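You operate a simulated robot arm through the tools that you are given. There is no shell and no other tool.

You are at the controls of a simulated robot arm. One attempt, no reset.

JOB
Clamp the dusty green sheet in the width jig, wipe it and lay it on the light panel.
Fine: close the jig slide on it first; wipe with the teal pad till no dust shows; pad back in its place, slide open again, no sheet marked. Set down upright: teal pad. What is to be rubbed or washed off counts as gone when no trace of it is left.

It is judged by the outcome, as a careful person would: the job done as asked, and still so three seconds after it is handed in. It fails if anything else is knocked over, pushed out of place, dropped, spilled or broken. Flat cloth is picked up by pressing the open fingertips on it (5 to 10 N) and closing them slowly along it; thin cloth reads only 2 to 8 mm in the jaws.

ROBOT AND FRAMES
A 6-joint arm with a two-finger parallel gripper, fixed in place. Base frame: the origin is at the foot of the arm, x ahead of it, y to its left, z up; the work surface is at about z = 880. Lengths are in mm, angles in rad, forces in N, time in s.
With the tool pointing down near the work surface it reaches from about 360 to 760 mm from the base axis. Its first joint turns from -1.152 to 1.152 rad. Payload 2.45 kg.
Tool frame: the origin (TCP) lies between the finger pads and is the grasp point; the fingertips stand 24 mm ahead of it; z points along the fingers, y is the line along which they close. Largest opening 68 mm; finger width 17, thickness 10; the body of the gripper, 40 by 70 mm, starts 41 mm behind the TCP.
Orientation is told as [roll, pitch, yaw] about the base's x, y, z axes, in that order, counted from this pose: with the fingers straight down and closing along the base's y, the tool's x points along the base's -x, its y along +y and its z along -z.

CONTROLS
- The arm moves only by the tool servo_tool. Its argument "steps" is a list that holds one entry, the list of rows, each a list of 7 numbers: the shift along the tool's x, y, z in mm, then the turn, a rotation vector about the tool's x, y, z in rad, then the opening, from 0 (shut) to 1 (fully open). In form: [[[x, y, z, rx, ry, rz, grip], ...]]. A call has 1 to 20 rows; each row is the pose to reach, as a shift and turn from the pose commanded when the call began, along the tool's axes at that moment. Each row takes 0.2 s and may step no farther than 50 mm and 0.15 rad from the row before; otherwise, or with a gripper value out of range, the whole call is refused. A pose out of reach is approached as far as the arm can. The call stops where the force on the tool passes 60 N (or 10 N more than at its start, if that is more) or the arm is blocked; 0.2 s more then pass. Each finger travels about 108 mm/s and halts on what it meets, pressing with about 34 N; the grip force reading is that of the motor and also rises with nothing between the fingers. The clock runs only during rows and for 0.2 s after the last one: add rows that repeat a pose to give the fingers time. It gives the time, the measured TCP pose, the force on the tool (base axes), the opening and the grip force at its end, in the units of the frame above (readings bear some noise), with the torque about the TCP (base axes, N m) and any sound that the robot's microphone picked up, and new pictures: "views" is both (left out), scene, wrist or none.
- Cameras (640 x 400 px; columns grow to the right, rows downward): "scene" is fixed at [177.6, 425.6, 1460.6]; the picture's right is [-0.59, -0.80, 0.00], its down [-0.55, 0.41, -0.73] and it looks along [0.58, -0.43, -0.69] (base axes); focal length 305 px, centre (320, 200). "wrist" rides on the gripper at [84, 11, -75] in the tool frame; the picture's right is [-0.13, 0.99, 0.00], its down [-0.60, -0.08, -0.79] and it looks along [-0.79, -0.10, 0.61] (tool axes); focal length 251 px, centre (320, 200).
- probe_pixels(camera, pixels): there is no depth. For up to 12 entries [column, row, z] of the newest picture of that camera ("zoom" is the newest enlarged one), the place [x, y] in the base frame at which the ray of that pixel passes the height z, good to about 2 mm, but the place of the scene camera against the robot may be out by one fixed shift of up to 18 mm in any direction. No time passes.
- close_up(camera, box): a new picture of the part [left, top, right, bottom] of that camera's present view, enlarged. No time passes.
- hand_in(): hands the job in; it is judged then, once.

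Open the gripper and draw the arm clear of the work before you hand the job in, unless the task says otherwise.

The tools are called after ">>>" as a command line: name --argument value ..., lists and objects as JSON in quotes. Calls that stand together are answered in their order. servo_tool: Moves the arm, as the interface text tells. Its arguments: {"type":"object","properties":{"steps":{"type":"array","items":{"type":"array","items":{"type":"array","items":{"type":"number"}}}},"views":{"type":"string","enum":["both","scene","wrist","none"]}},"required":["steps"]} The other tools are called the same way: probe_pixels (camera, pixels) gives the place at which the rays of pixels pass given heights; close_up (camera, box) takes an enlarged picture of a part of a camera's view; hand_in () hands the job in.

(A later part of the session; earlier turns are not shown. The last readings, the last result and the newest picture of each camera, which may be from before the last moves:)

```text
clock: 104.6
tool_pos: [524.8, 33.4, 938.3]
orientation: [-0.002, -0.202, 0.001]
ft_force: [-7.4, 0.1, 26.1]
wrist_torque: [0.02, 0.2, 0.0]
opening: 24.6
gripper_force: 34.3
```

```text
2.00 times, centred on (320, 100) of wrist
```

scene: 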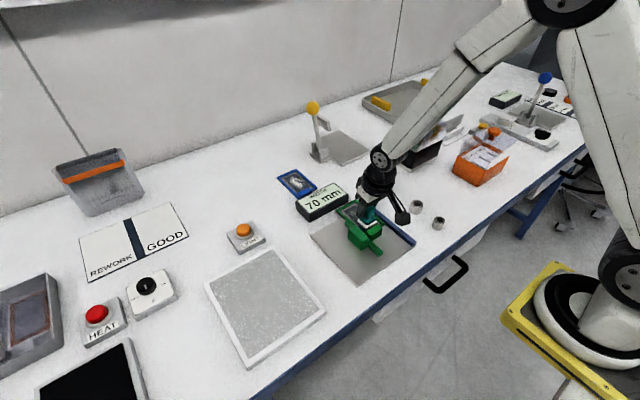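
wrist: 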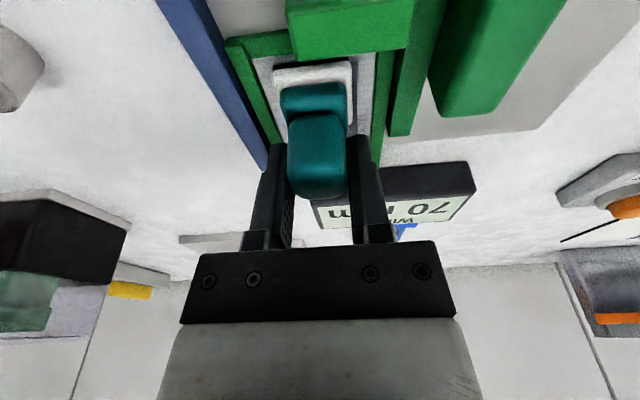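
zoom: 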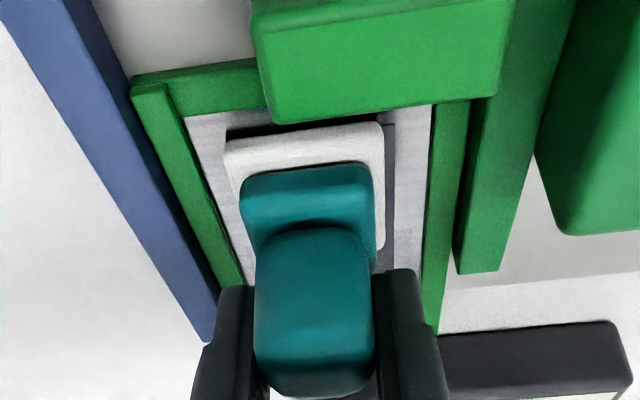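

The sheet slid +x about 25 mm under that stroke (force rose to 26 N). The pad now sits at the sheet's near end, so I'll lighten the contact and push −x with the pad against the near bar to bring the sheet back.

>>> servo_tool --steps '[[[-0.12, 0, -0.6, 0, 0, 0, 0.2], [4.8, 0, -1.6, 0, 0, 0, 0.2], [9.7, 0, -2.6, 0, 0, 0, 0.2]]]'

>>> close_up --camera "scene" --box '[340, 195, 420, 260]'

>>> close_up --camera "wrist" --box '[160, 0, 480, 200]'

```text
clock: 105.4
tool_pos: [516.0, 33.7, 939.3]
orientation: [0.0, -0.203, -0.001]
ft_force: [4.2, 0.6, 9.0]
wrist_torque: [-0.02, -0.29, -0.01]
opening: 24.6
gripper_force: 34.2
```

scene: 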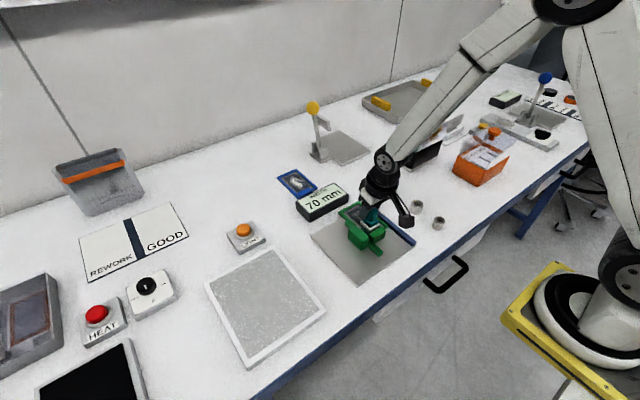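
wrist: 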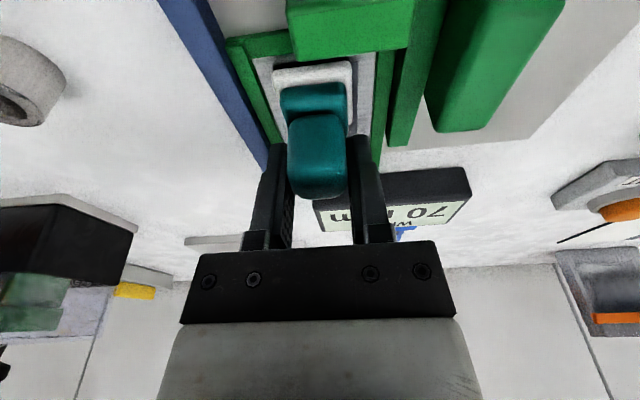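

```text
6.15 times, centred on (380, 228) of scene
```

zoom: 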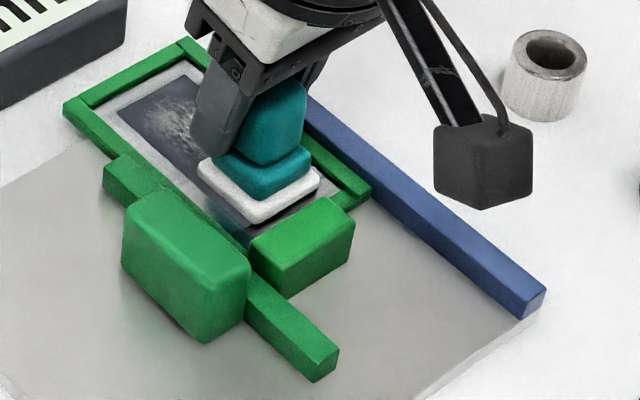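

```text
2.00 times, centred on (320, 100) of wrist
```

zoom: 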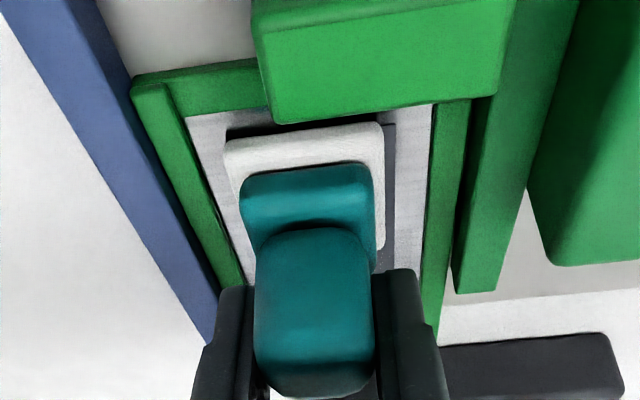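

The sheet follows the pad back. Continue dragging −x another 30 mm in small steps.

>>> servo_tool --steps '[[[4.9, 0, -1, 0, 0, 0, 0.2], [9.8, 0, -2, 0, 0, 0, 0.2], [14.7, 0, -3, 0, 0, 0, 0.2]]]' --views "none"

>>> servo_tool --steps '[[[4.9, 0, -1, 0, 0, 0, 0.2], [9.8, 0, -2, 0, 0, 0, 0.2], [14.7, 0, -3, 0, 0, 0, 0.2]]]'

>>> close_up --camera "scene" --box '[340, 195, 420, 260]'

>>> close_up --camera "wrist" --box '[160, 0, 480, 200]'

```text
clock: 106.2
tool_pos: [500.8, 33.8, 940.3]
orientation: [0.0, -0.202, 0.002]
ft_force: [0.2, 0.2, -0.6]
wrist_torque: [-0.02, -0.03, -0.02]
opening: 24.7
gripper_force: 33.9
```

```text
clock: 107.0
tool_pos: [485.8, 32.3, 940.2]
orientation: [0.001, -0.199, 0.0]
ft_force: [-0.2, -0.4, -1.4]
wrist_torque: [0.05, -0.04, 0.0]
opening: 24.8
gripper_force: 34.3
```

scene: 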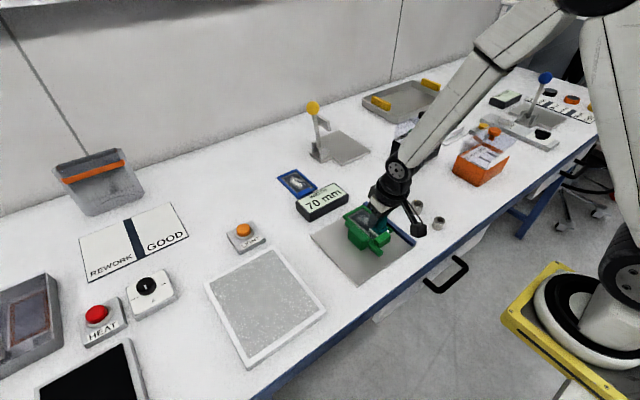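
wrist: 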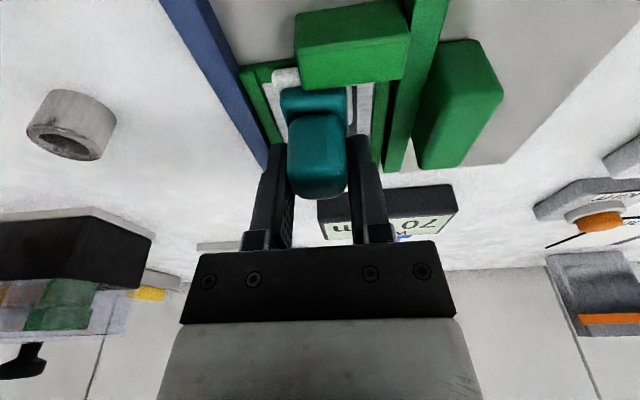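

```text
6.15 times, centred on (380, 228) of scene
```

zoom: 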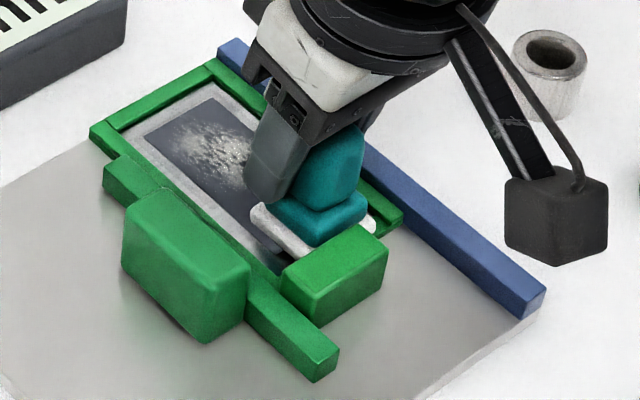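

```text
2.00 times, centred on (320, 100) of wrist
```

zoom: 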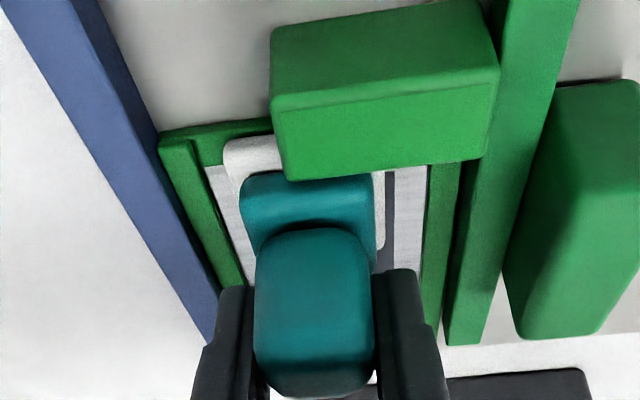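

The sheet is back within the jig and no load now. Lift the pad and view.

>>> servo_tool --steps '[[[-4, 0, -8, 0, 0, 0, 0.2], [-8, 0, -30, 0, 0, 0, 0.2], [0, -20, -60, 0, 0, 0, 0.2], [20, -50, -85, 0, 0, 0, 0.2], [40, -70, -105, 0, 0, 0, 0.2], [40, -70, -105, 0, 0, 0, 0.2]]]'

>>> close_up --camera "wrist" --box '[240, 0, 480, 180]'

>>> close_up --camera "scene" --box '[340, 195, 420, 260]'

```text
clock: 108.4
tool_pos: [426.5, -36.4, 1035.6]
orientation: [0.002, -0.198, 0.002]
ft_force: [0.4, -0.4, -0.7]
wrist_torque: [-0.01, 0.0, 0.0]
opening: 24.7
gripper_force: 33.5
```

scene: 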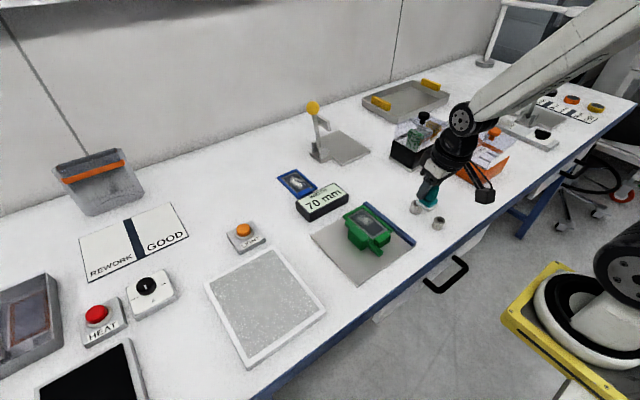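
wrist: 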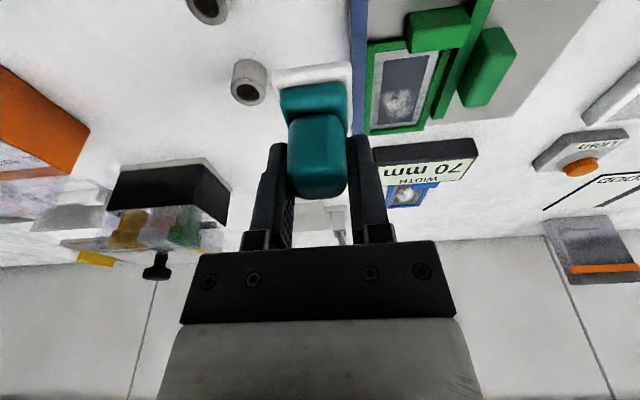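

```text
2.22 times, centred on (360, 90) of wrist
```

zoom: 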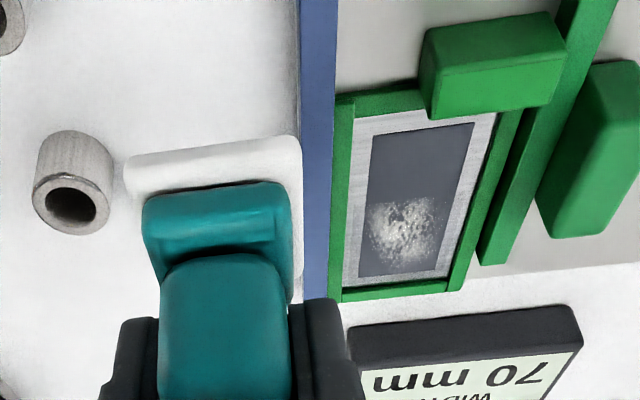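

```text
6.15 times, centred on (380, 228) of scene
```

zoom: 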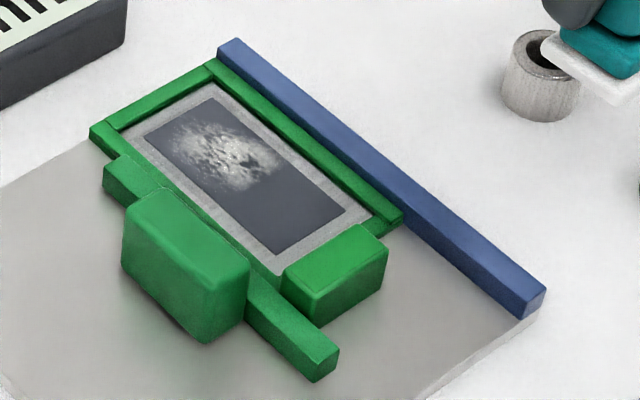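

>>> probe_pixels --camera "zoom" --pixels '[[190, 130, 894], [215, 97, 894], [145, 130, 894], [275, 253, 894], [345, 208, 894], [210, 62, 896], [90, 130, 896], [402, 218, 896], [230, 190, 894], [275, 150, 894]]'

>>> probe_pixels --camera "wrist" --pixels '[[383, 65, 894], [429, 55, 894], [413, 124, 894], [380, 125, 894], [382, 92, 894], [412, 90, 894], [370, 45, 896], [371, 136, 896], [424, 130, 896]]'

```text
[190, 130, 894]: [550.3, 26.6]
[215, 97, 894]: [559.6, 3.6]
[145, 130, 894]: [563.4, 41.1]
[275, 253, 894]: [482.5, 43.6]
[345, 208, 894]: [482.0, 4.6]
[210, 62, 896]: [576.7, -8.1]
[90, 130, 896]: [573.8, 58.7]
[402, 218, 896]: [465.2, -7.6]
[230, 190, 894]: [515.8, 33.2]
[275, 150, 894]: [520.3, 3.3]
```

```text
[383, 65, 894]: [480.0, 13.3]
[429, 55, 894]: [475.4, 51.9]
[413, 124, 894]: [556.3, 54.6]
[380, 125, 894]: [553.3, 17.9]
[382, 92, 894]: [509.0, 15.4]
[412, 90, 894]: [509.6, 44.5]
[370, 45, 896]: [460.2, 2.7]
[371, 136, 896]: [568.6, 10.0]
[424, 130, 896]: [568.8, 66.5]
```

Frame now x 460–569, dust x ~508–553. Position the pad over the far end (538, 34.5).

>>> servo_tool --steps '[[[-30, 24, 8, 0, 0, 0, 0.2], [-62, 48, 18, 0, 0, 0, 0.2], [-95, 71, 32, 0, 0, 0, 0.2], [-98, 71, 60, 0, 0, 0, 0.2], [-94, 71, 90, 0, 0, 0, 0.2], [-92.4, 71, 104, 0, 0, 0, 0.2], [-92.4, 71, 104, 0, 0, 0, 0.2]]]'

>>> close_up --camera "wrist" --box '[160, 0, 480, 200]'

>>> close_up --camera "scene" --box '[340, 195, 420, 260]'

```text
clock: 110.0
tool_pos: [538.2, 36.5, 954.1]
orientation: [0.0, -0.201, 0.0]
ft_force: [0.0, 0.0, -1.6]
wrist_torque: [0.0, 0.0, -0.01]
opening: 24.2
gripper_force: 33.8
```

scene: 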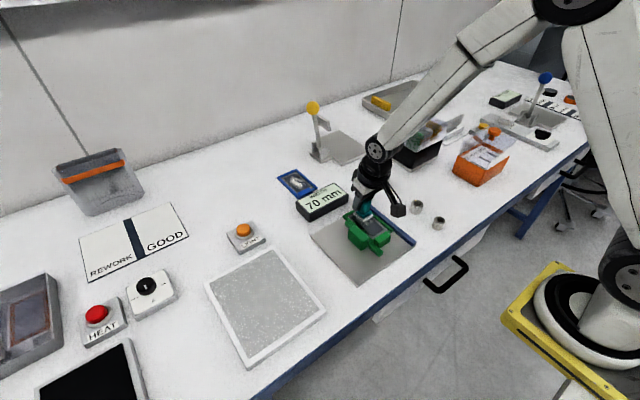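
wrist: 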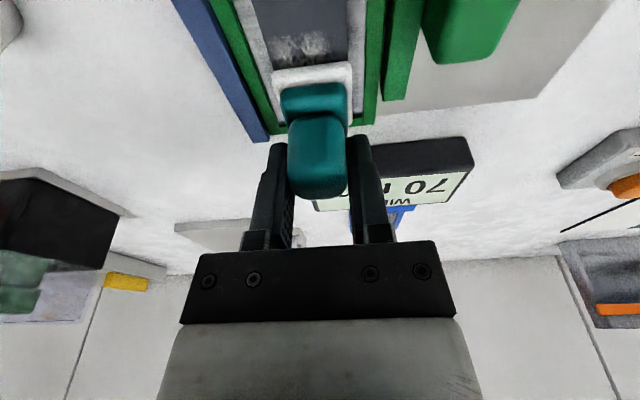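

```text
2.00 times, centred on (320, 100) of wrist
```

zoom: 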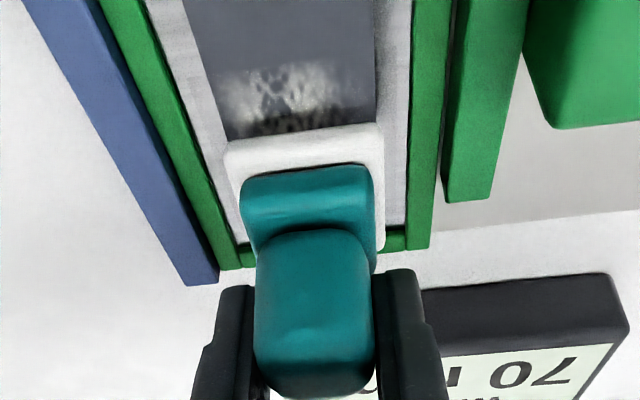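

```text
6.15 times, centred on (380, 228) of scene
```

zoom: 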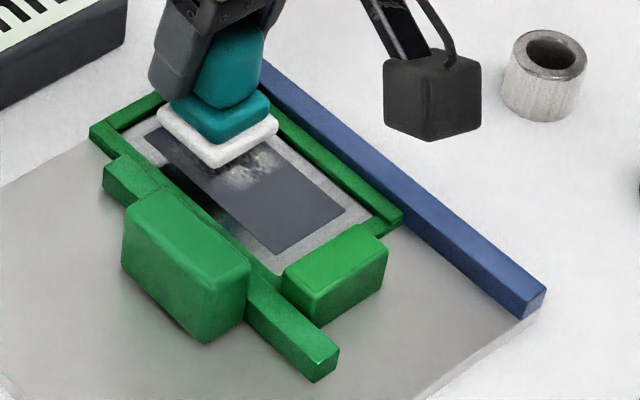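

Pad fits inside the far end. Descend to near contact, shifting −3 mm in x.

>>> servo_tool --steps '[[[3, 0, 5, 0, 0, 0, 0.2], [5.1, 0, 10.2, 0, 0, 0, 0.2], [5.3, 0, 11.2, 0, 0, 0, 0.2], [5.3, 0, 11.2, 0, 0, 0, 0.2]]]' --views "none"

>>> servo_tool --steps '[[[0.12, 0, 0.6, 0, 0, 0, 0.2], [0.12, 0, 0.6, 0, 0, 0, 0.2]]]' --views "none"

>>> servo_tool --steps '[[[0.12, 0, 0.6, 0, 0, 0, 0.2], [0.12, 0, 0.6, 0, 0, 0, 0.2]]]' --views "none"

>>> servo_tool --steps '[[[0.1, 0, 0.5, 0, 0, 0, 0.2], [0.1, 0, 0.5, 0, 0, 0, 0.2]]]' --views "none"

```text
clock: 111.0
tool_pos: [535.0, 34.0, 939.2]
orientation: [0.0, -0.202, -0.001]
ft_force: [0.3, -0.8, -0.1]
wrist_torque: [-0.05, 0.0, 0.0]
opening: 24.5
gripper_force: 34.1
```

```text
clock: 111.6
tool_pos: [534.5, 33.9, 938.3]
orientation: [0.0, -0.203, 0.002]
ft_force: [0.4, 0.1, 4.8]
wrist_torque: [0.01, -0.03, -0.01]
opening: 24.6
gripper_force: 34.0
```

```text
clock: 112.2
tool_pos: [534.7, 35.3, 939.2]
orientation: [0.0, -0.203, 0.0]
ft_force: [-4.6, -3.0, 20.8]
wrist_torque: [-0.08, 0.04, -0.03]
opening: 24.8
gripper_force: 34.6
```

```text
clock: 112.8
tool_pos: [534.5, 33.9, 938.2]
orientation: [0.001, -0.206, 0.001]
ft_force: [-2.9, -0.7, 27.9]
wrist_torque: [0.02, 0.12, -0.02]
opening: 24.7
gripper_force: 33.8
```

Too firm now (28 N); ease up 0.9 mm.

>>> servo_tool --steps '[[[-0.18, 0, -0.9, 0, 0, 0, 0.2], [-0.18, 0, -0.9, 0, 0, 0, 0.2]]]' --views "none"

```text
clock: 113.4
tool_pos: [533.6, 34.2, 938.1]
orientation: [0.0, -0.203, 0.0]
ft_force: [4.9, 1.5, 12.6]
wrist_torque: [0.06, -0.34, 0.01]
opening: 24.6
gripper_force: 34.2
```

12.6 N. Stroke −x 15 mm slowly with a slight 0.2 mm rise and check.

>>> servo_tool --steps '[[[4.9, 0, -1.1, 0, 0, 0, 0.2], [9.8, 0, -2.15, 0, 0, 0, 0.2], [14.7, 0, -3.2, 0, 0, 0, 0.2]]]'

>>> close_up --camera "scene" --box '[340, 195, 420, 260]'

>>> close_up --camera "wrist" --box '[160, 0, 480, 200]'

```text
clock: 114.2
tool_pos: [518.5, 35.1, 938.4]
orientation: [-0.001, -0.201, 0.0]
ft_force: [5.0, -0.7, 14.2]
wrist_torque: [-0.02, -0.38, 0.0]
opening: 24.5
gripper_force: 34.0
```

scene: 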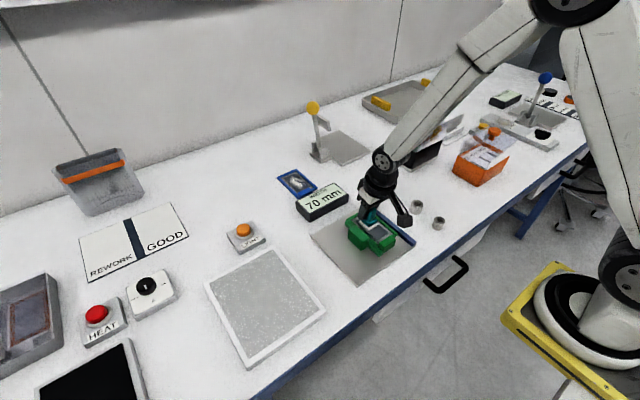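
wrist: 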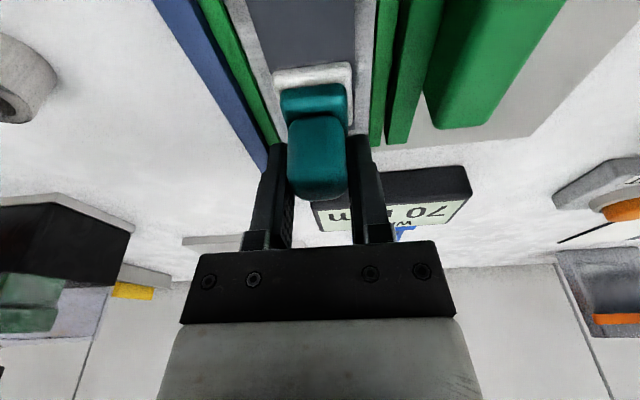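

```text
6.15 times, centred on (380, 228) of scene
```

zoom: 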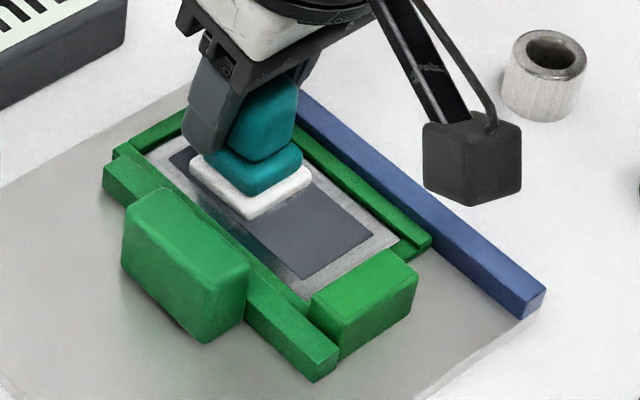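

```text
2.00 times, centred on (320, 100) of wrist
```

zoom: 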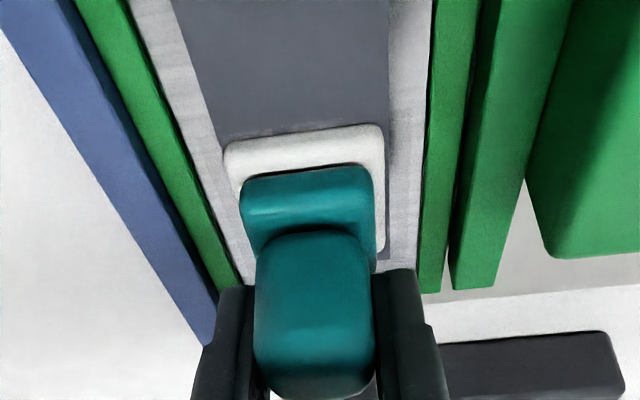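

The surface ahead of the pad is clean now, with the sheet shifted back −x. Lift and inspect the rest.

>>> servo_tool --steps '[[[-2, 0, -8, 0, 0, 0, 0.2], [-6, 0, -30, 0, 0, 0, 0.2], [10, -20, -60, 0, 0, 0, 0.2], [40, -50, -85, 0, 0, 0, 0.2], [70, -70, -105, 0, 0, 0, 0.2], [70, -70, -105, 0, 0, 0, 0.2]]]'

>>> close_up --camera "wrist" --box '[240, 0, 480, 180]'

>>> close_up --camera "scene" --box '[340, 195, 420, 260]'

```text
clock: 115.6
tool_pos: [428.0, -36.5, 1026.9]
orientation: [0.001, -0.2, 0.0]
ft_force: [0.2, 0.2, -0.6]
wrist_torque: [0.04, 0.03, 0.04]
opening: 24.2
gripper_force: 33.8
```

scene: 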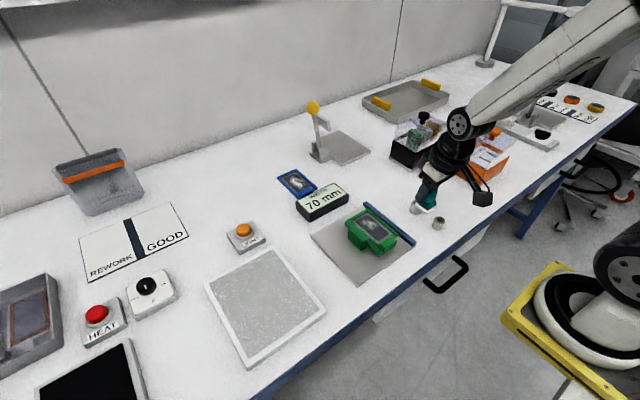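
wrist: 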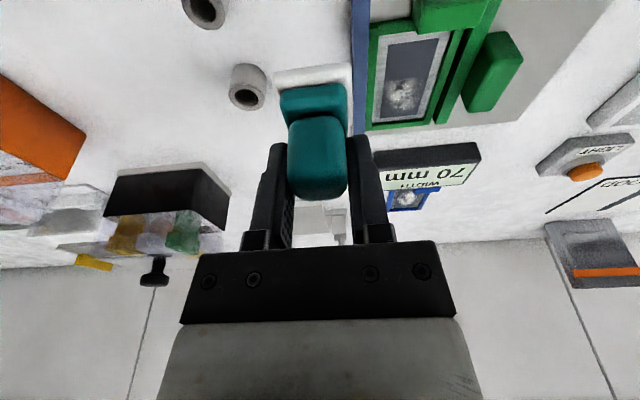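

```text
2.22 times, centred on (360, 90) of wrist
```

zoom: 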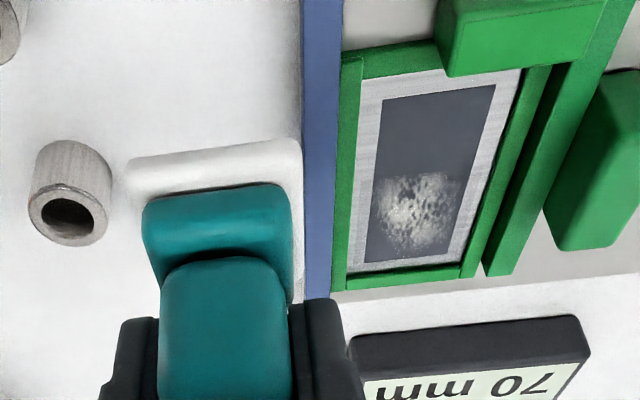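

```text
6.15 times, centred on (380, 228) of scene
```

zoom: 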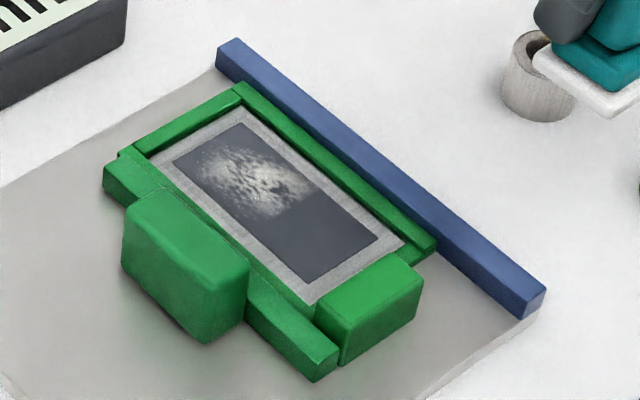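

Dust remains in the far half because the sheet moved with the pad. Strokes toward −y will be backed by the fence, so I'll wipe that way. Locate the dust.

>>> probe_pixels --camera "wrist" --pixels '[[388, 49, 894], [438, 43, 894], [421, 117, 894], [383, 123, 894], [387, 87, 894], [423, 82, 894], [374, 27, 896], [372, 130, 896], [427, 125, 896], [435, 50, 894], [395, 118, 894]]'

>>> probe_pixels --camera "scene" --pixels '[[357, 215, 894], [367, 215, 894], [380, 232, 894]]'

```text
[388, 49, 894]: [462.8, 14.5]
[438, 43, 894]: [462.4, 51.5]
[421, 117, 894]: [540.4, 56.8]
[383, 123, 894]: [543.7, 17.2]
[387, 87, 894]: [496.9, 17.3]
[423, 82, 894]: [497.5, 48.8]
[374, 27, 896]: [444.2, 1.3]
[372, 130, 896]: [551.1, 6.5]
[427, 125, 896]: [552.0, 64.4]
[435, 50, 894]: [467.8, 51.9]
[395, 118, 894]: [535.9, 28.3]
```

```text
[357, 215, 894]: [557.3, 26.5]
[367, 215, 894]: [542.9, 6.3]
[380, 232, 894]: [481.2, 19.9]
```

Dust spans x 496–538. Go to (525, 40.5) above the pane for −y strokes.

>>> servo_tool --steps '[[[-28, 26, 8, 0, 0, 0, 0.2], [-56, 52, 16, 0, 0, 0, 0.2], [-84, 77, 28, 0, 0, 0, 0.2], [-86, 77, 55, 0, 0, 0, 0.2], [-82, 77, 82, 0, 0, 0, 0.2], [-80, 77, 93, 0, 0, 0, 0.2], [-78, 77, 103, 0, 0, 0, 0.2], [-78, 77, 103, 0, 0, 0, 0.2]]]' --views "wrist"

>>> close_up --camera "wrist" --box '[160, 0, 480, 200]'

```text
clock: 117.4
tool_pos: [526.0, 41.2, 941.1]
orientation: [0.0, -0.201, 0.0]
ft_force: [0.5, -0.1, -0.8]
wrist_torque: [-0.01, -0.01, -0.02]
opening: 24.3
gripper_force: 33.5
```

wrist: 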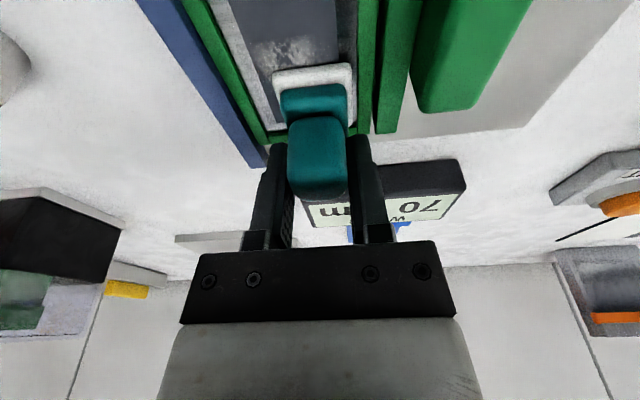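

```text
2.00 times, centred on (320, 100) of wrist
```

zoom: 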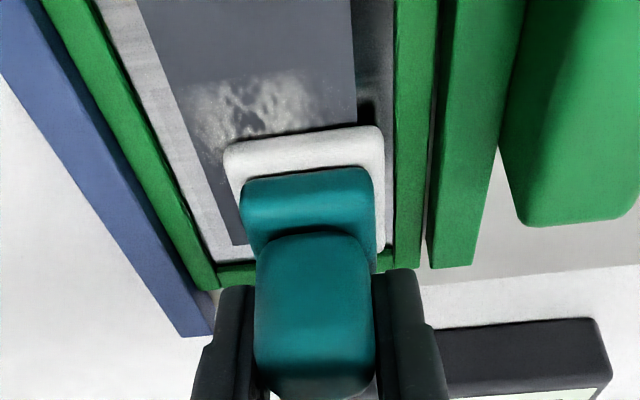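

>>> servo_tool --steps '[[[0.14, 0, 0.7, 0, 0, 0, 0.2], [0.14, 0, 0.7, 0, 0, 0, 0.2]]]' --views "none"

>>> servo_tool --steps '[[[0.1, 0, 0.5, 0, 0, 0, 0.2], [0.1, 0, 0.5, 0, 0, 0, 0.2]]]' --views "none"

```text
clock: 118.0
tool_pos: [525.5, 43.9, 940.9]
orientation: [0.0, -0.201, 0.0]
ft_force: [0.1, 0.4, -0.7]
wrist_torque: [0.01, -0.02, -0.01]
opening: 24.7
gripper_force: 34.3
```

```text
clock: 118.6
tool_pos: [526.5, 41.3, 939.3]
orientation: [-0.001, -0.199, 0.0]
ft_force: [0.2, -0.3, -0.2]
wrist_torque: [0.03, -0.05, -0.05]
opening: 24.6
gripper_force: 34.3
```

>>> servo_tool --steps '[[[0.1, 0, 0.5, 0, 0, 0, 0.2], [0.1, 0, 0.5, 0, 0, 0, 0.2]]]' --views "none"

```text
clock: 119.2
tool_pos: [526.9, 42.4, 938.6]
orientation: [0.0, -0.2, 0.001]
ft_force: [-0.6, 0.5, -0.9]
wrist_torque: [0.0, -0.02, 0.02]
opening: 24.6
gripper_force: 34.3
```

>>> servo_tool --steps '[[[0.1, 0, 0.5, 0, 0, 0, 0.2], [0.1, 0, 0.5, 0, 0, 0, 0.2]]]' --views "none"

```text
clock: 119.8
tool_pos: [527.3, 41.5, 938.8]
orientation: [0.0, -0.201, -0.001]
ft_force: [0.2, -0.1, 0.0]
wrist_torque: [-0.01, 0.02, -0.01]
opening: 24.5
gripper_force: 34.2
```

>>> servo_tool --steps '[[[0.1, 0, 0.5, 0, 0, 0, 0.2], [0.1, 0, 0.5, 0, 0, 0, 0.2]]]' --views "none"

```text
clock: 120.4
tool_pos: [525.7, 41.1, 938.3]
orientation: [-0.001, -0.199, 0.0]
ft_force: [-0.9, -1.0, -1.3]
wrist_torque: [0.01, -0.01, -0.02]
opening: 24.5
gripper_force: 33.7
```

>>> servo_tool --steps '[[[0.1, 0, 0.5, 0, 0, 0, 0.2], [0.1, 0, 0.5, 0, 0, 0, 0.2]]]' --views "none"

```text
clock: 121.0
tool_pos: [524.0, 41.6, 937.7]
orientation: [-0.001, -0.2, -0.002]
ft_force: [0.7, -0.2, -1.5]
wrist_torque: [0.02, -0.01, -0.02]
opening: 24.5
gripper_force: 34.4
```

>>> servo_tool --steps '[[[0.1, 0, 0.5, 0, 0, 0, 0.2], [0.1, 0, 0.5, 0, 0, 0, 0.2]]]' --views "none"

```text
clock: 121.6
tool_pos: [525.8, 42.5, 937.9]
orientation: [-0.001, -0.201, 0.0]
ft_force: [0.9, -0.4, -0.5]
wrist_torque: [-0.01, -0.01, 0.0]
opening: 24.4
gripper_force: 34.0
```

>>> servo_tool --steps '[[[0.1, 0, 0.5, 0, 0, 0, 0.2], [0.1, 0, 0.5, 0, 0, 0, 0.2]]]' --views "wrist"

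>>> close_up --camera "wrist" --box '[160, 0, 480, 200]'

```text
clock: 122.2
tool_pos: [525.2, 42.1, 938.3]
orientation: [0.0, -0.199, 0.001]
ft_force: [0.3, -1.1, 0.1]
wrist_torque: [-0.02, -0.03, -0.01]
opening: 24.6
gripper_force: 34.1
```

wrist: 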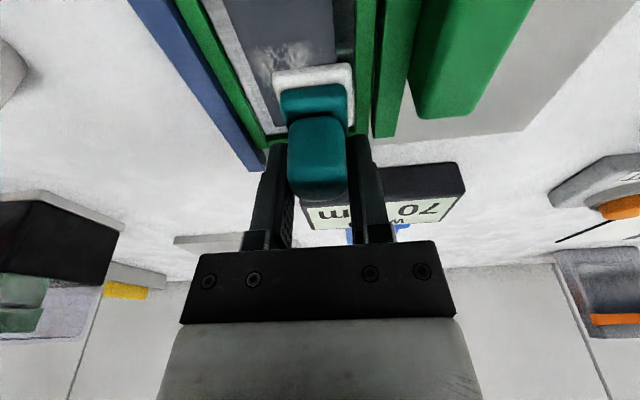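

```text
2.00 times, centred on (320, 100) of wrist
```

zoom: 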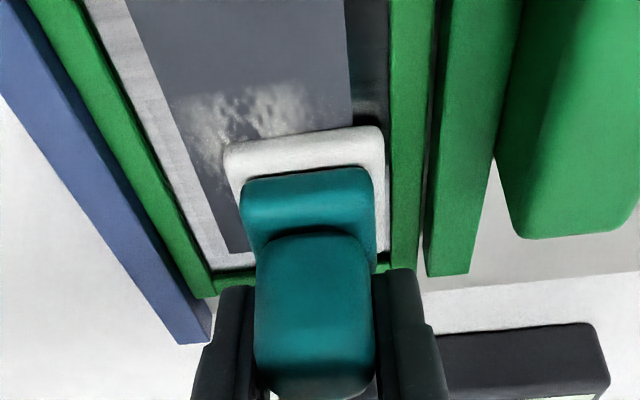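

>>> servo_tool --steps '[[[0.1, 0, 0.5, 0, 0, 0, 0.2], [0.1, 0, 0.5, 0, 0, 0, 0.2]]]' --views "none"

```text
clock: 122.8
tool_pos: [525.7, 43.6, 937.6]
orientation: [0.0, -0.201, 0.0]
ft_force: [-3.4, 1.5, 10.0]
wrist_torque: [0.04, 0.03, 0.06]
opening: 24.0
gripper_force: 34.0
```

10 N. Stroke −y 14 mm toward the fence.

>>> servo_tool --steps '[[[0, -3.5, 0, 0, 0, 0, 0.2], [0, -7, 0, 0, 0, 0, 0.2], [0, -10.5, 0, 0, 0, 0, 0.2], [0, -14, 0, 0, 0, 0, 0.2]]]'

>>> close_up --camera "wrist" --box '[160, 0, 480, 200]'

>>> close_up --camera "scene" --box '[340, 195, 420, 260]'

```text
clock: 123.8
tool_pos: [525.9, 27.3, 937.8]
orientation: [0.0, -0.202, 0.0]
ft_force: [1.3, 3.5, 9.5]
wrist_torque: [0.17, -0.22, 0.06]
opening: 24.5
gripper_force: 33.8
```

scene: 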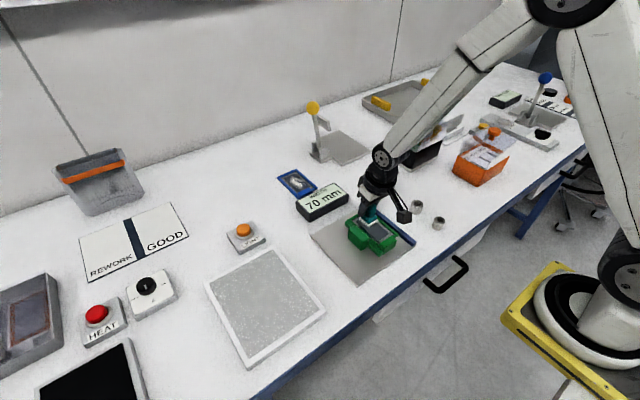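
wrist: 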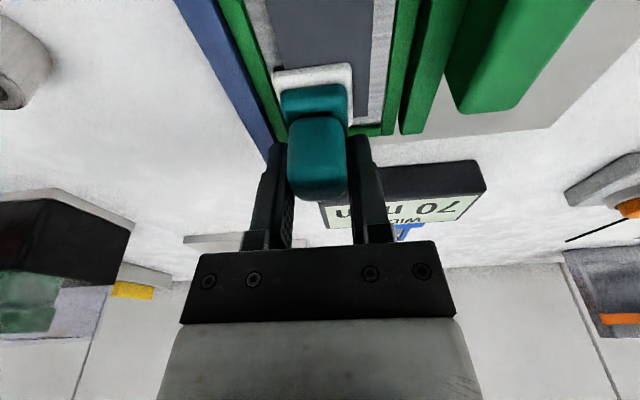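

```text
2.00 times, centred on (320, 100) of wrist
```

zoom: 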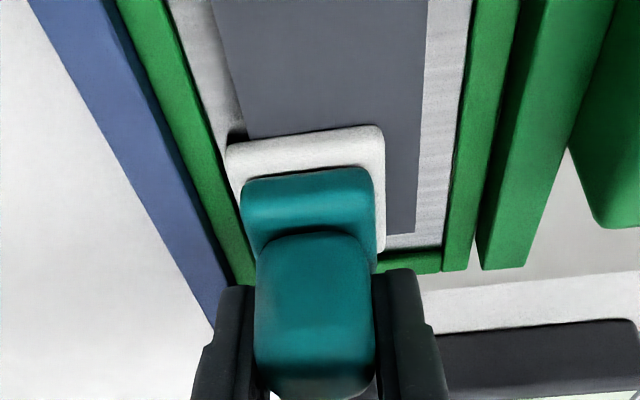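

```text
6.15 times, centred on (380, 228) of scene
```

zoom: 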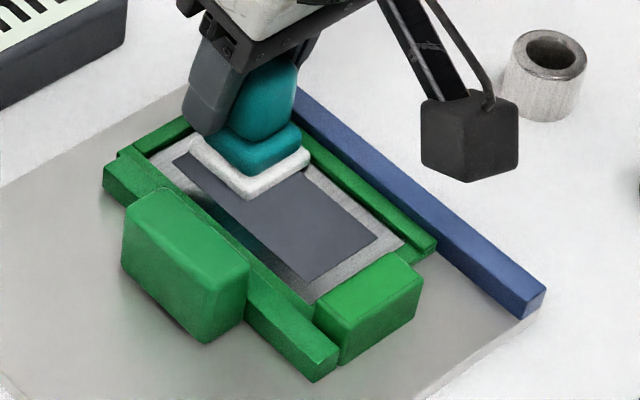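

The wipe worked: visible area is clean. Lift to check what is left under the pad.

>>> servo_tool --steps '[[[-2, 0, -8, 0, 0, 0, 0.2], [-6, 0, -30, 0, 0, 0, 0.2], [10, -20, -60, 0, 0, 0, 0.2], [40, -45, -85, 0, 0, 0, 0.2], [70, -63, -105, 0, 0, 0, 0.2], [75, -63, -105, 0, 0, 0, 0.2]]]'

>>> close_up --camera "wrist" --box '[330, 0, 480, 140]'

>>> close_up --camera "scene" --box '[340, 195, 420, 260]'

```text
clock: 125.2
tool_pos: [431.6, -35.6, 1026.1]
orientation: [-0.001, -0.198, 0.001]
ft_force: [0.6, 0.9, -0.4]
wrist_torque: [0.0, -0.01, 0.01]
opening: 24.8
gripper_force: 34.0
```

scene: 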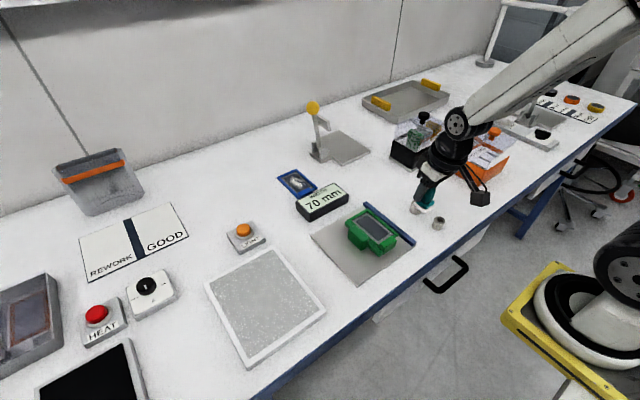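
wrist: 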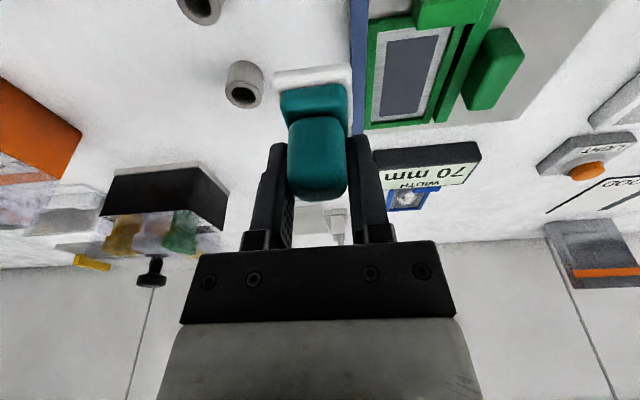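

```text
2.86 times, centred on (405, 70) of wrist
```

zoom: 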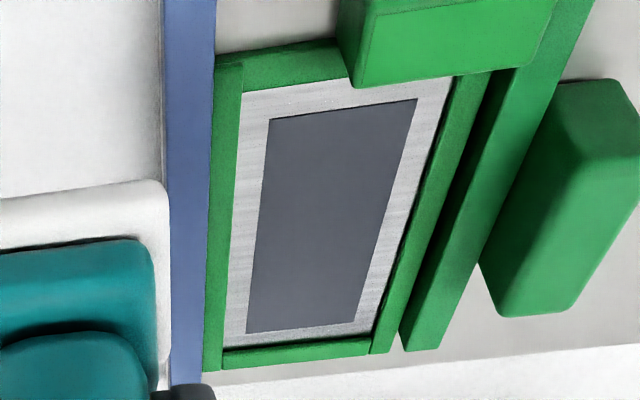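

```text
6.15 times, centred on (380, 228) of scene
```

zoom: 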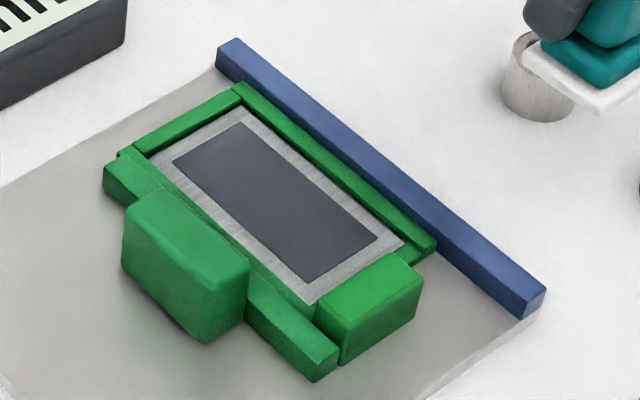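

The pane looks completely clean. Zoom further to check for faint traces.

>>> close_up --camera "scene" --box '[358, 212, 394, 246]'

>>> close_up --camera "wrist" --box '[370, 25, 450, 125]'

```text
11.76 times, centred on (376, 229) of scene
```

zoom: 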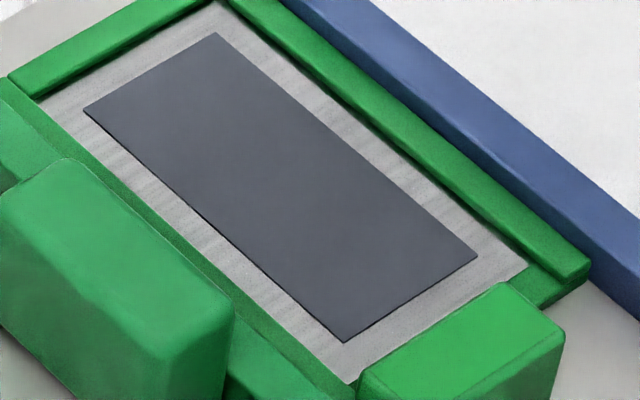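

```text
4.00 times, centred on (410, 75) of wrist
```

zoom: 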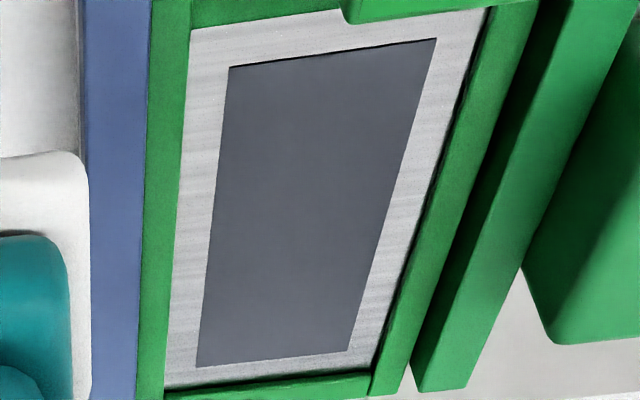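

No trace of dust left. Now return the pad: fly to above its original place with yaw −0.06.

>>> servo_tool --steps '[[[-16, 36, 3, 0.001, 0, 0.005, 0.2], [-33, 73, 7, 0.002, 0, 0.01, 0.2], [-50, 110, 12, 0.003, 0, 0.015, 0.2], [-67, 148, 18, 0.004, 0, 0.02, 0.2], [-84, 186, 25, 0.005, 0, 0.025, 0.2], [-101, 224, 33, 0.006, 0, 0.03, 0.2], [-118, 262, 41, 0.007, 0, 0.035, 0.2], [-135, 300, 50, 0.008, 0, 0.04, 0.2], [-152, 338, 59, 0.009, 0, 0.045, 0.2], [-168, 375, 67, 0.01, 0, 0.05, 0.2], [-184, 410, 75, 0.011, 0, 0.055, 0.2], [-196, 435.6, 81.6, 0.0119, 0, 0.0588, 0.2], [-196, 435.6, 81.6, 0.0119, 0, 0.0588, 0.2]]]'

>>> close_up --camera "wrist" --box '[200, 60, 440, 210]'

>>> close_up --camera "scene" --box '[150, 190, 270, 290]'

```text
clock: 128.0
tool_pos: [640.8, 400.3, 983.4]
orientation: [0.001, -0.199, -0.059]
ft_force: [0.0, 0.5, -0.7]
wrist_torque: [0.01, -0.01, -0.03]
opening: 24.9
gripper_force: 33.8
```

scene: 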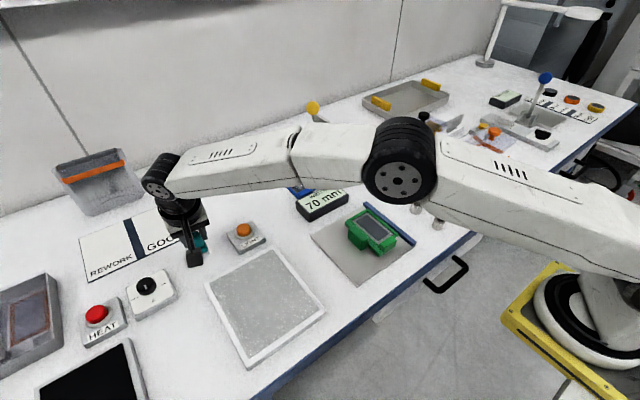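
wrist: 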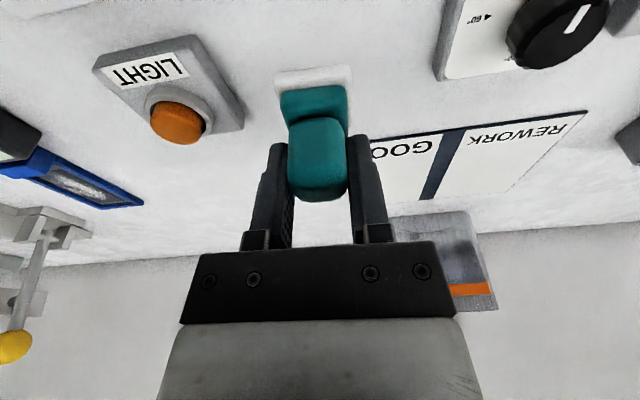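

```text
2.67 times, centred on (320, 135) of wrist
```

zoom: 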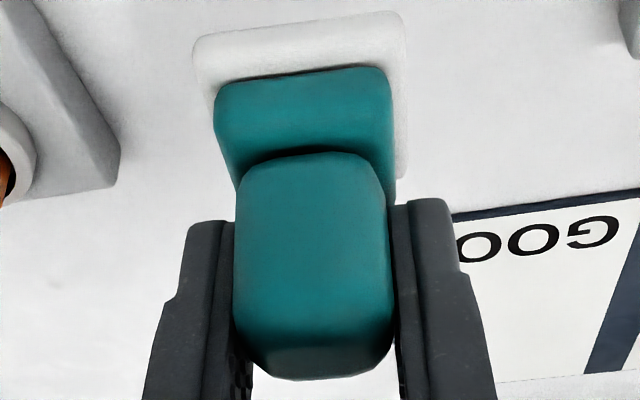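

```text
4.00 times, centred on (210, 240) of scene
```

zoom: 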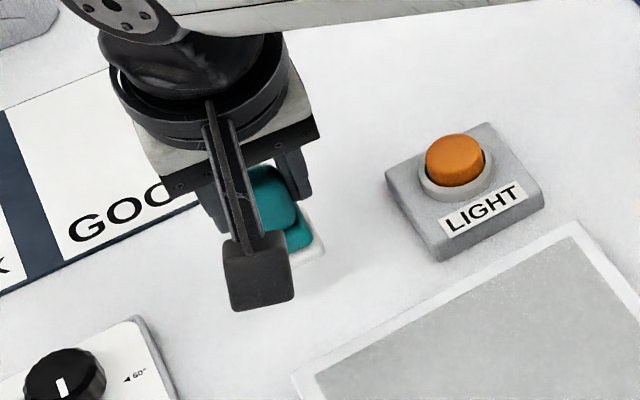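

Pad has crept ~4 mm up in the grip but is still straight. Move to just above its place: TCP (656, 408, 945).

>>> servo_tool --steps '[[[-5, 4, 10, 0, 0, 0, 0.2], [-9, 8.7, 22, 0, 0, 0, 0.2], [-8, 8.7, 34, 0, 0, 0, 0.2], [-7.4, 8.7, 41, 0, 0, 0, 0.2], [-7.4, 8.7, 41, 0, 0, 0, 0.2]]]'

>>> close_up --camera "wrist" --box '[200, 0, 440, 150]'

>>> close_up --camera "scene" --box '[150, 190, 270, 290]'

```text
clock: 129.2
tool_pos: [655.0, 408.2, 945.5]
orientation: [-0.001, -0.201, -0.059]
ft_force: [-0.7, -0.5, -0.9]
wrist_torque: [0.03, -0.04, -0.01]
opening: 24.6
gripper_force: 34.2
```

scene: 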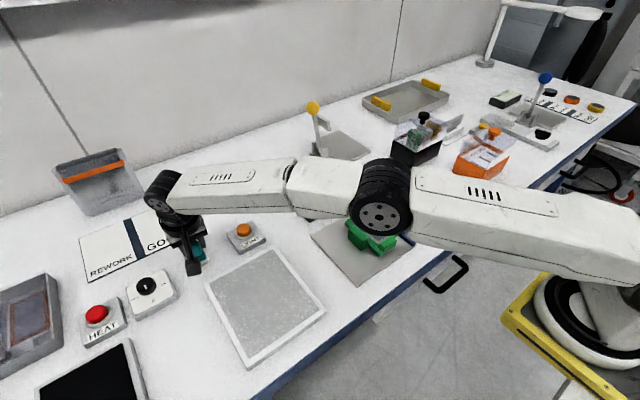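
wrist: 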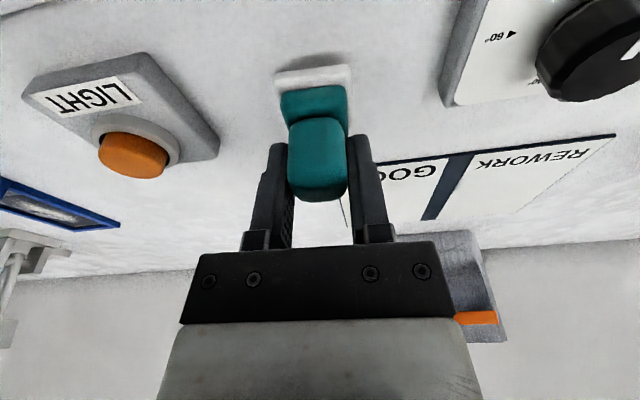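

```text
2.67 times, centred on (320, 75) of wrist
```

zoom: 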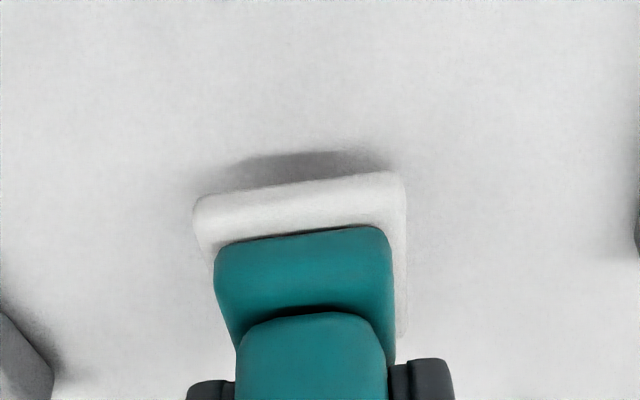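

```text
4.00 times, centred on (210, 240) of scene
```

zoom: 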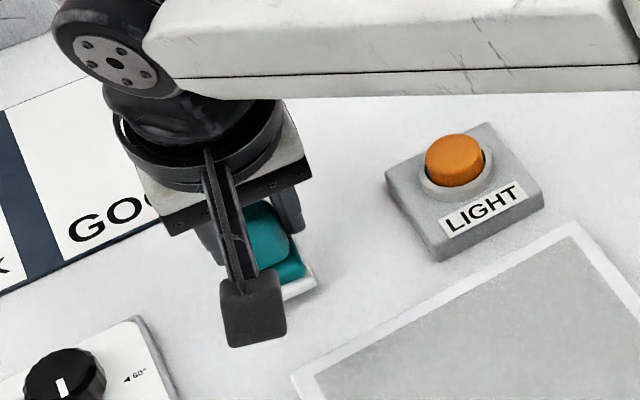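

Lower 13 mm, then in 1 mm steps until contact.

>>> servo_tool --steps '[[[1, 0, 5, 0, 0, 0, 0.2], [2, 0, 10, 0, 0, 0, 0.2], [2.7, 0, 13, 0, 0, 0, 0.2], [2.7, 0, 13, 0, 0, 0, 0.2]]]' --views "none"

>>> servo_tool --steps '[[[0.2, 0, 1, 0, 0, 0, 0.2], [0.4, 0, 2, 0, 0, 0, 0.2], [0.4, 0, 2, 0, 0, 0, 0.2]]]' --views "none"

>>> servo_tool --steps '[[[0.2, 0, 1, 0, 0, 0, 0.2], [0.2, 0, 1, 0, 0, 0, 0.2]]]' --views "none"

```text
clock: 130.2
tool_pos: [657.1, 407.9, 931.9]
orientation: [0.001, -0.201, -0.059]
ft_force: [-0.2, -0.4, -1.5]
wrist_torque: [-0.01, 0.02, -0.01]
opening: 24.6
gripper_force: 33.7
```

```text
clock: 131.0
tool_pos: [655.0, 408.3, 928.5]
orientation: [0.0, -0.201, -0.059]
ft_force: [-0.3, 0.3, -1.3]
wrist_torque: [0.01, -0.01, 0.02]
opening: 24.6
gripper_force: 34.2
```

```text
clock: 131.6
tool_pos: [655.0, 406.4, 928.4]
orientation: [0.0, -0.202, -0.058]
ft_force: [-0.2, -0.4, -0.3]
wrist_torque: [0.0, -0.04, -0.01]
opening: 24.5
gripper_force: 33.8
```

>>> servo_tool --steps '[[[0.2, 0, 1, 0, 0, 0, 0.2], [0.2, 0, 1, 0, 0, 0, 0.2]]]' --views "none"

>>> servo_tool --steps '[[[0.15, 0, 0.7, 0, 0, 0, 0.2], [0.15, 0, 0.7, 0, 0, 0, 0.2]]]' --views "none"

```text
clock: 132.2
tool_pos: [655.4, 407.4, 927.4]
orientation: [0.002, -0.199, -0.059]
ft_force: [0.2, -0.6, -0.3]
wrist_torque: [-0.02, -0.01, 0.0]
opening: 24.6
gripper_force: 33.7
```

```text
clock: 132.8
tool_pos: [655.7, 408.1, 927.5]
orientation: [0.0, -0.2, -0.06]
ft_force: [0.3, 0.4, -1.1]
wrist_torque: [-0.01, -0.02, 0.01]
opening: 24.7
gripper_force: 34.2
```

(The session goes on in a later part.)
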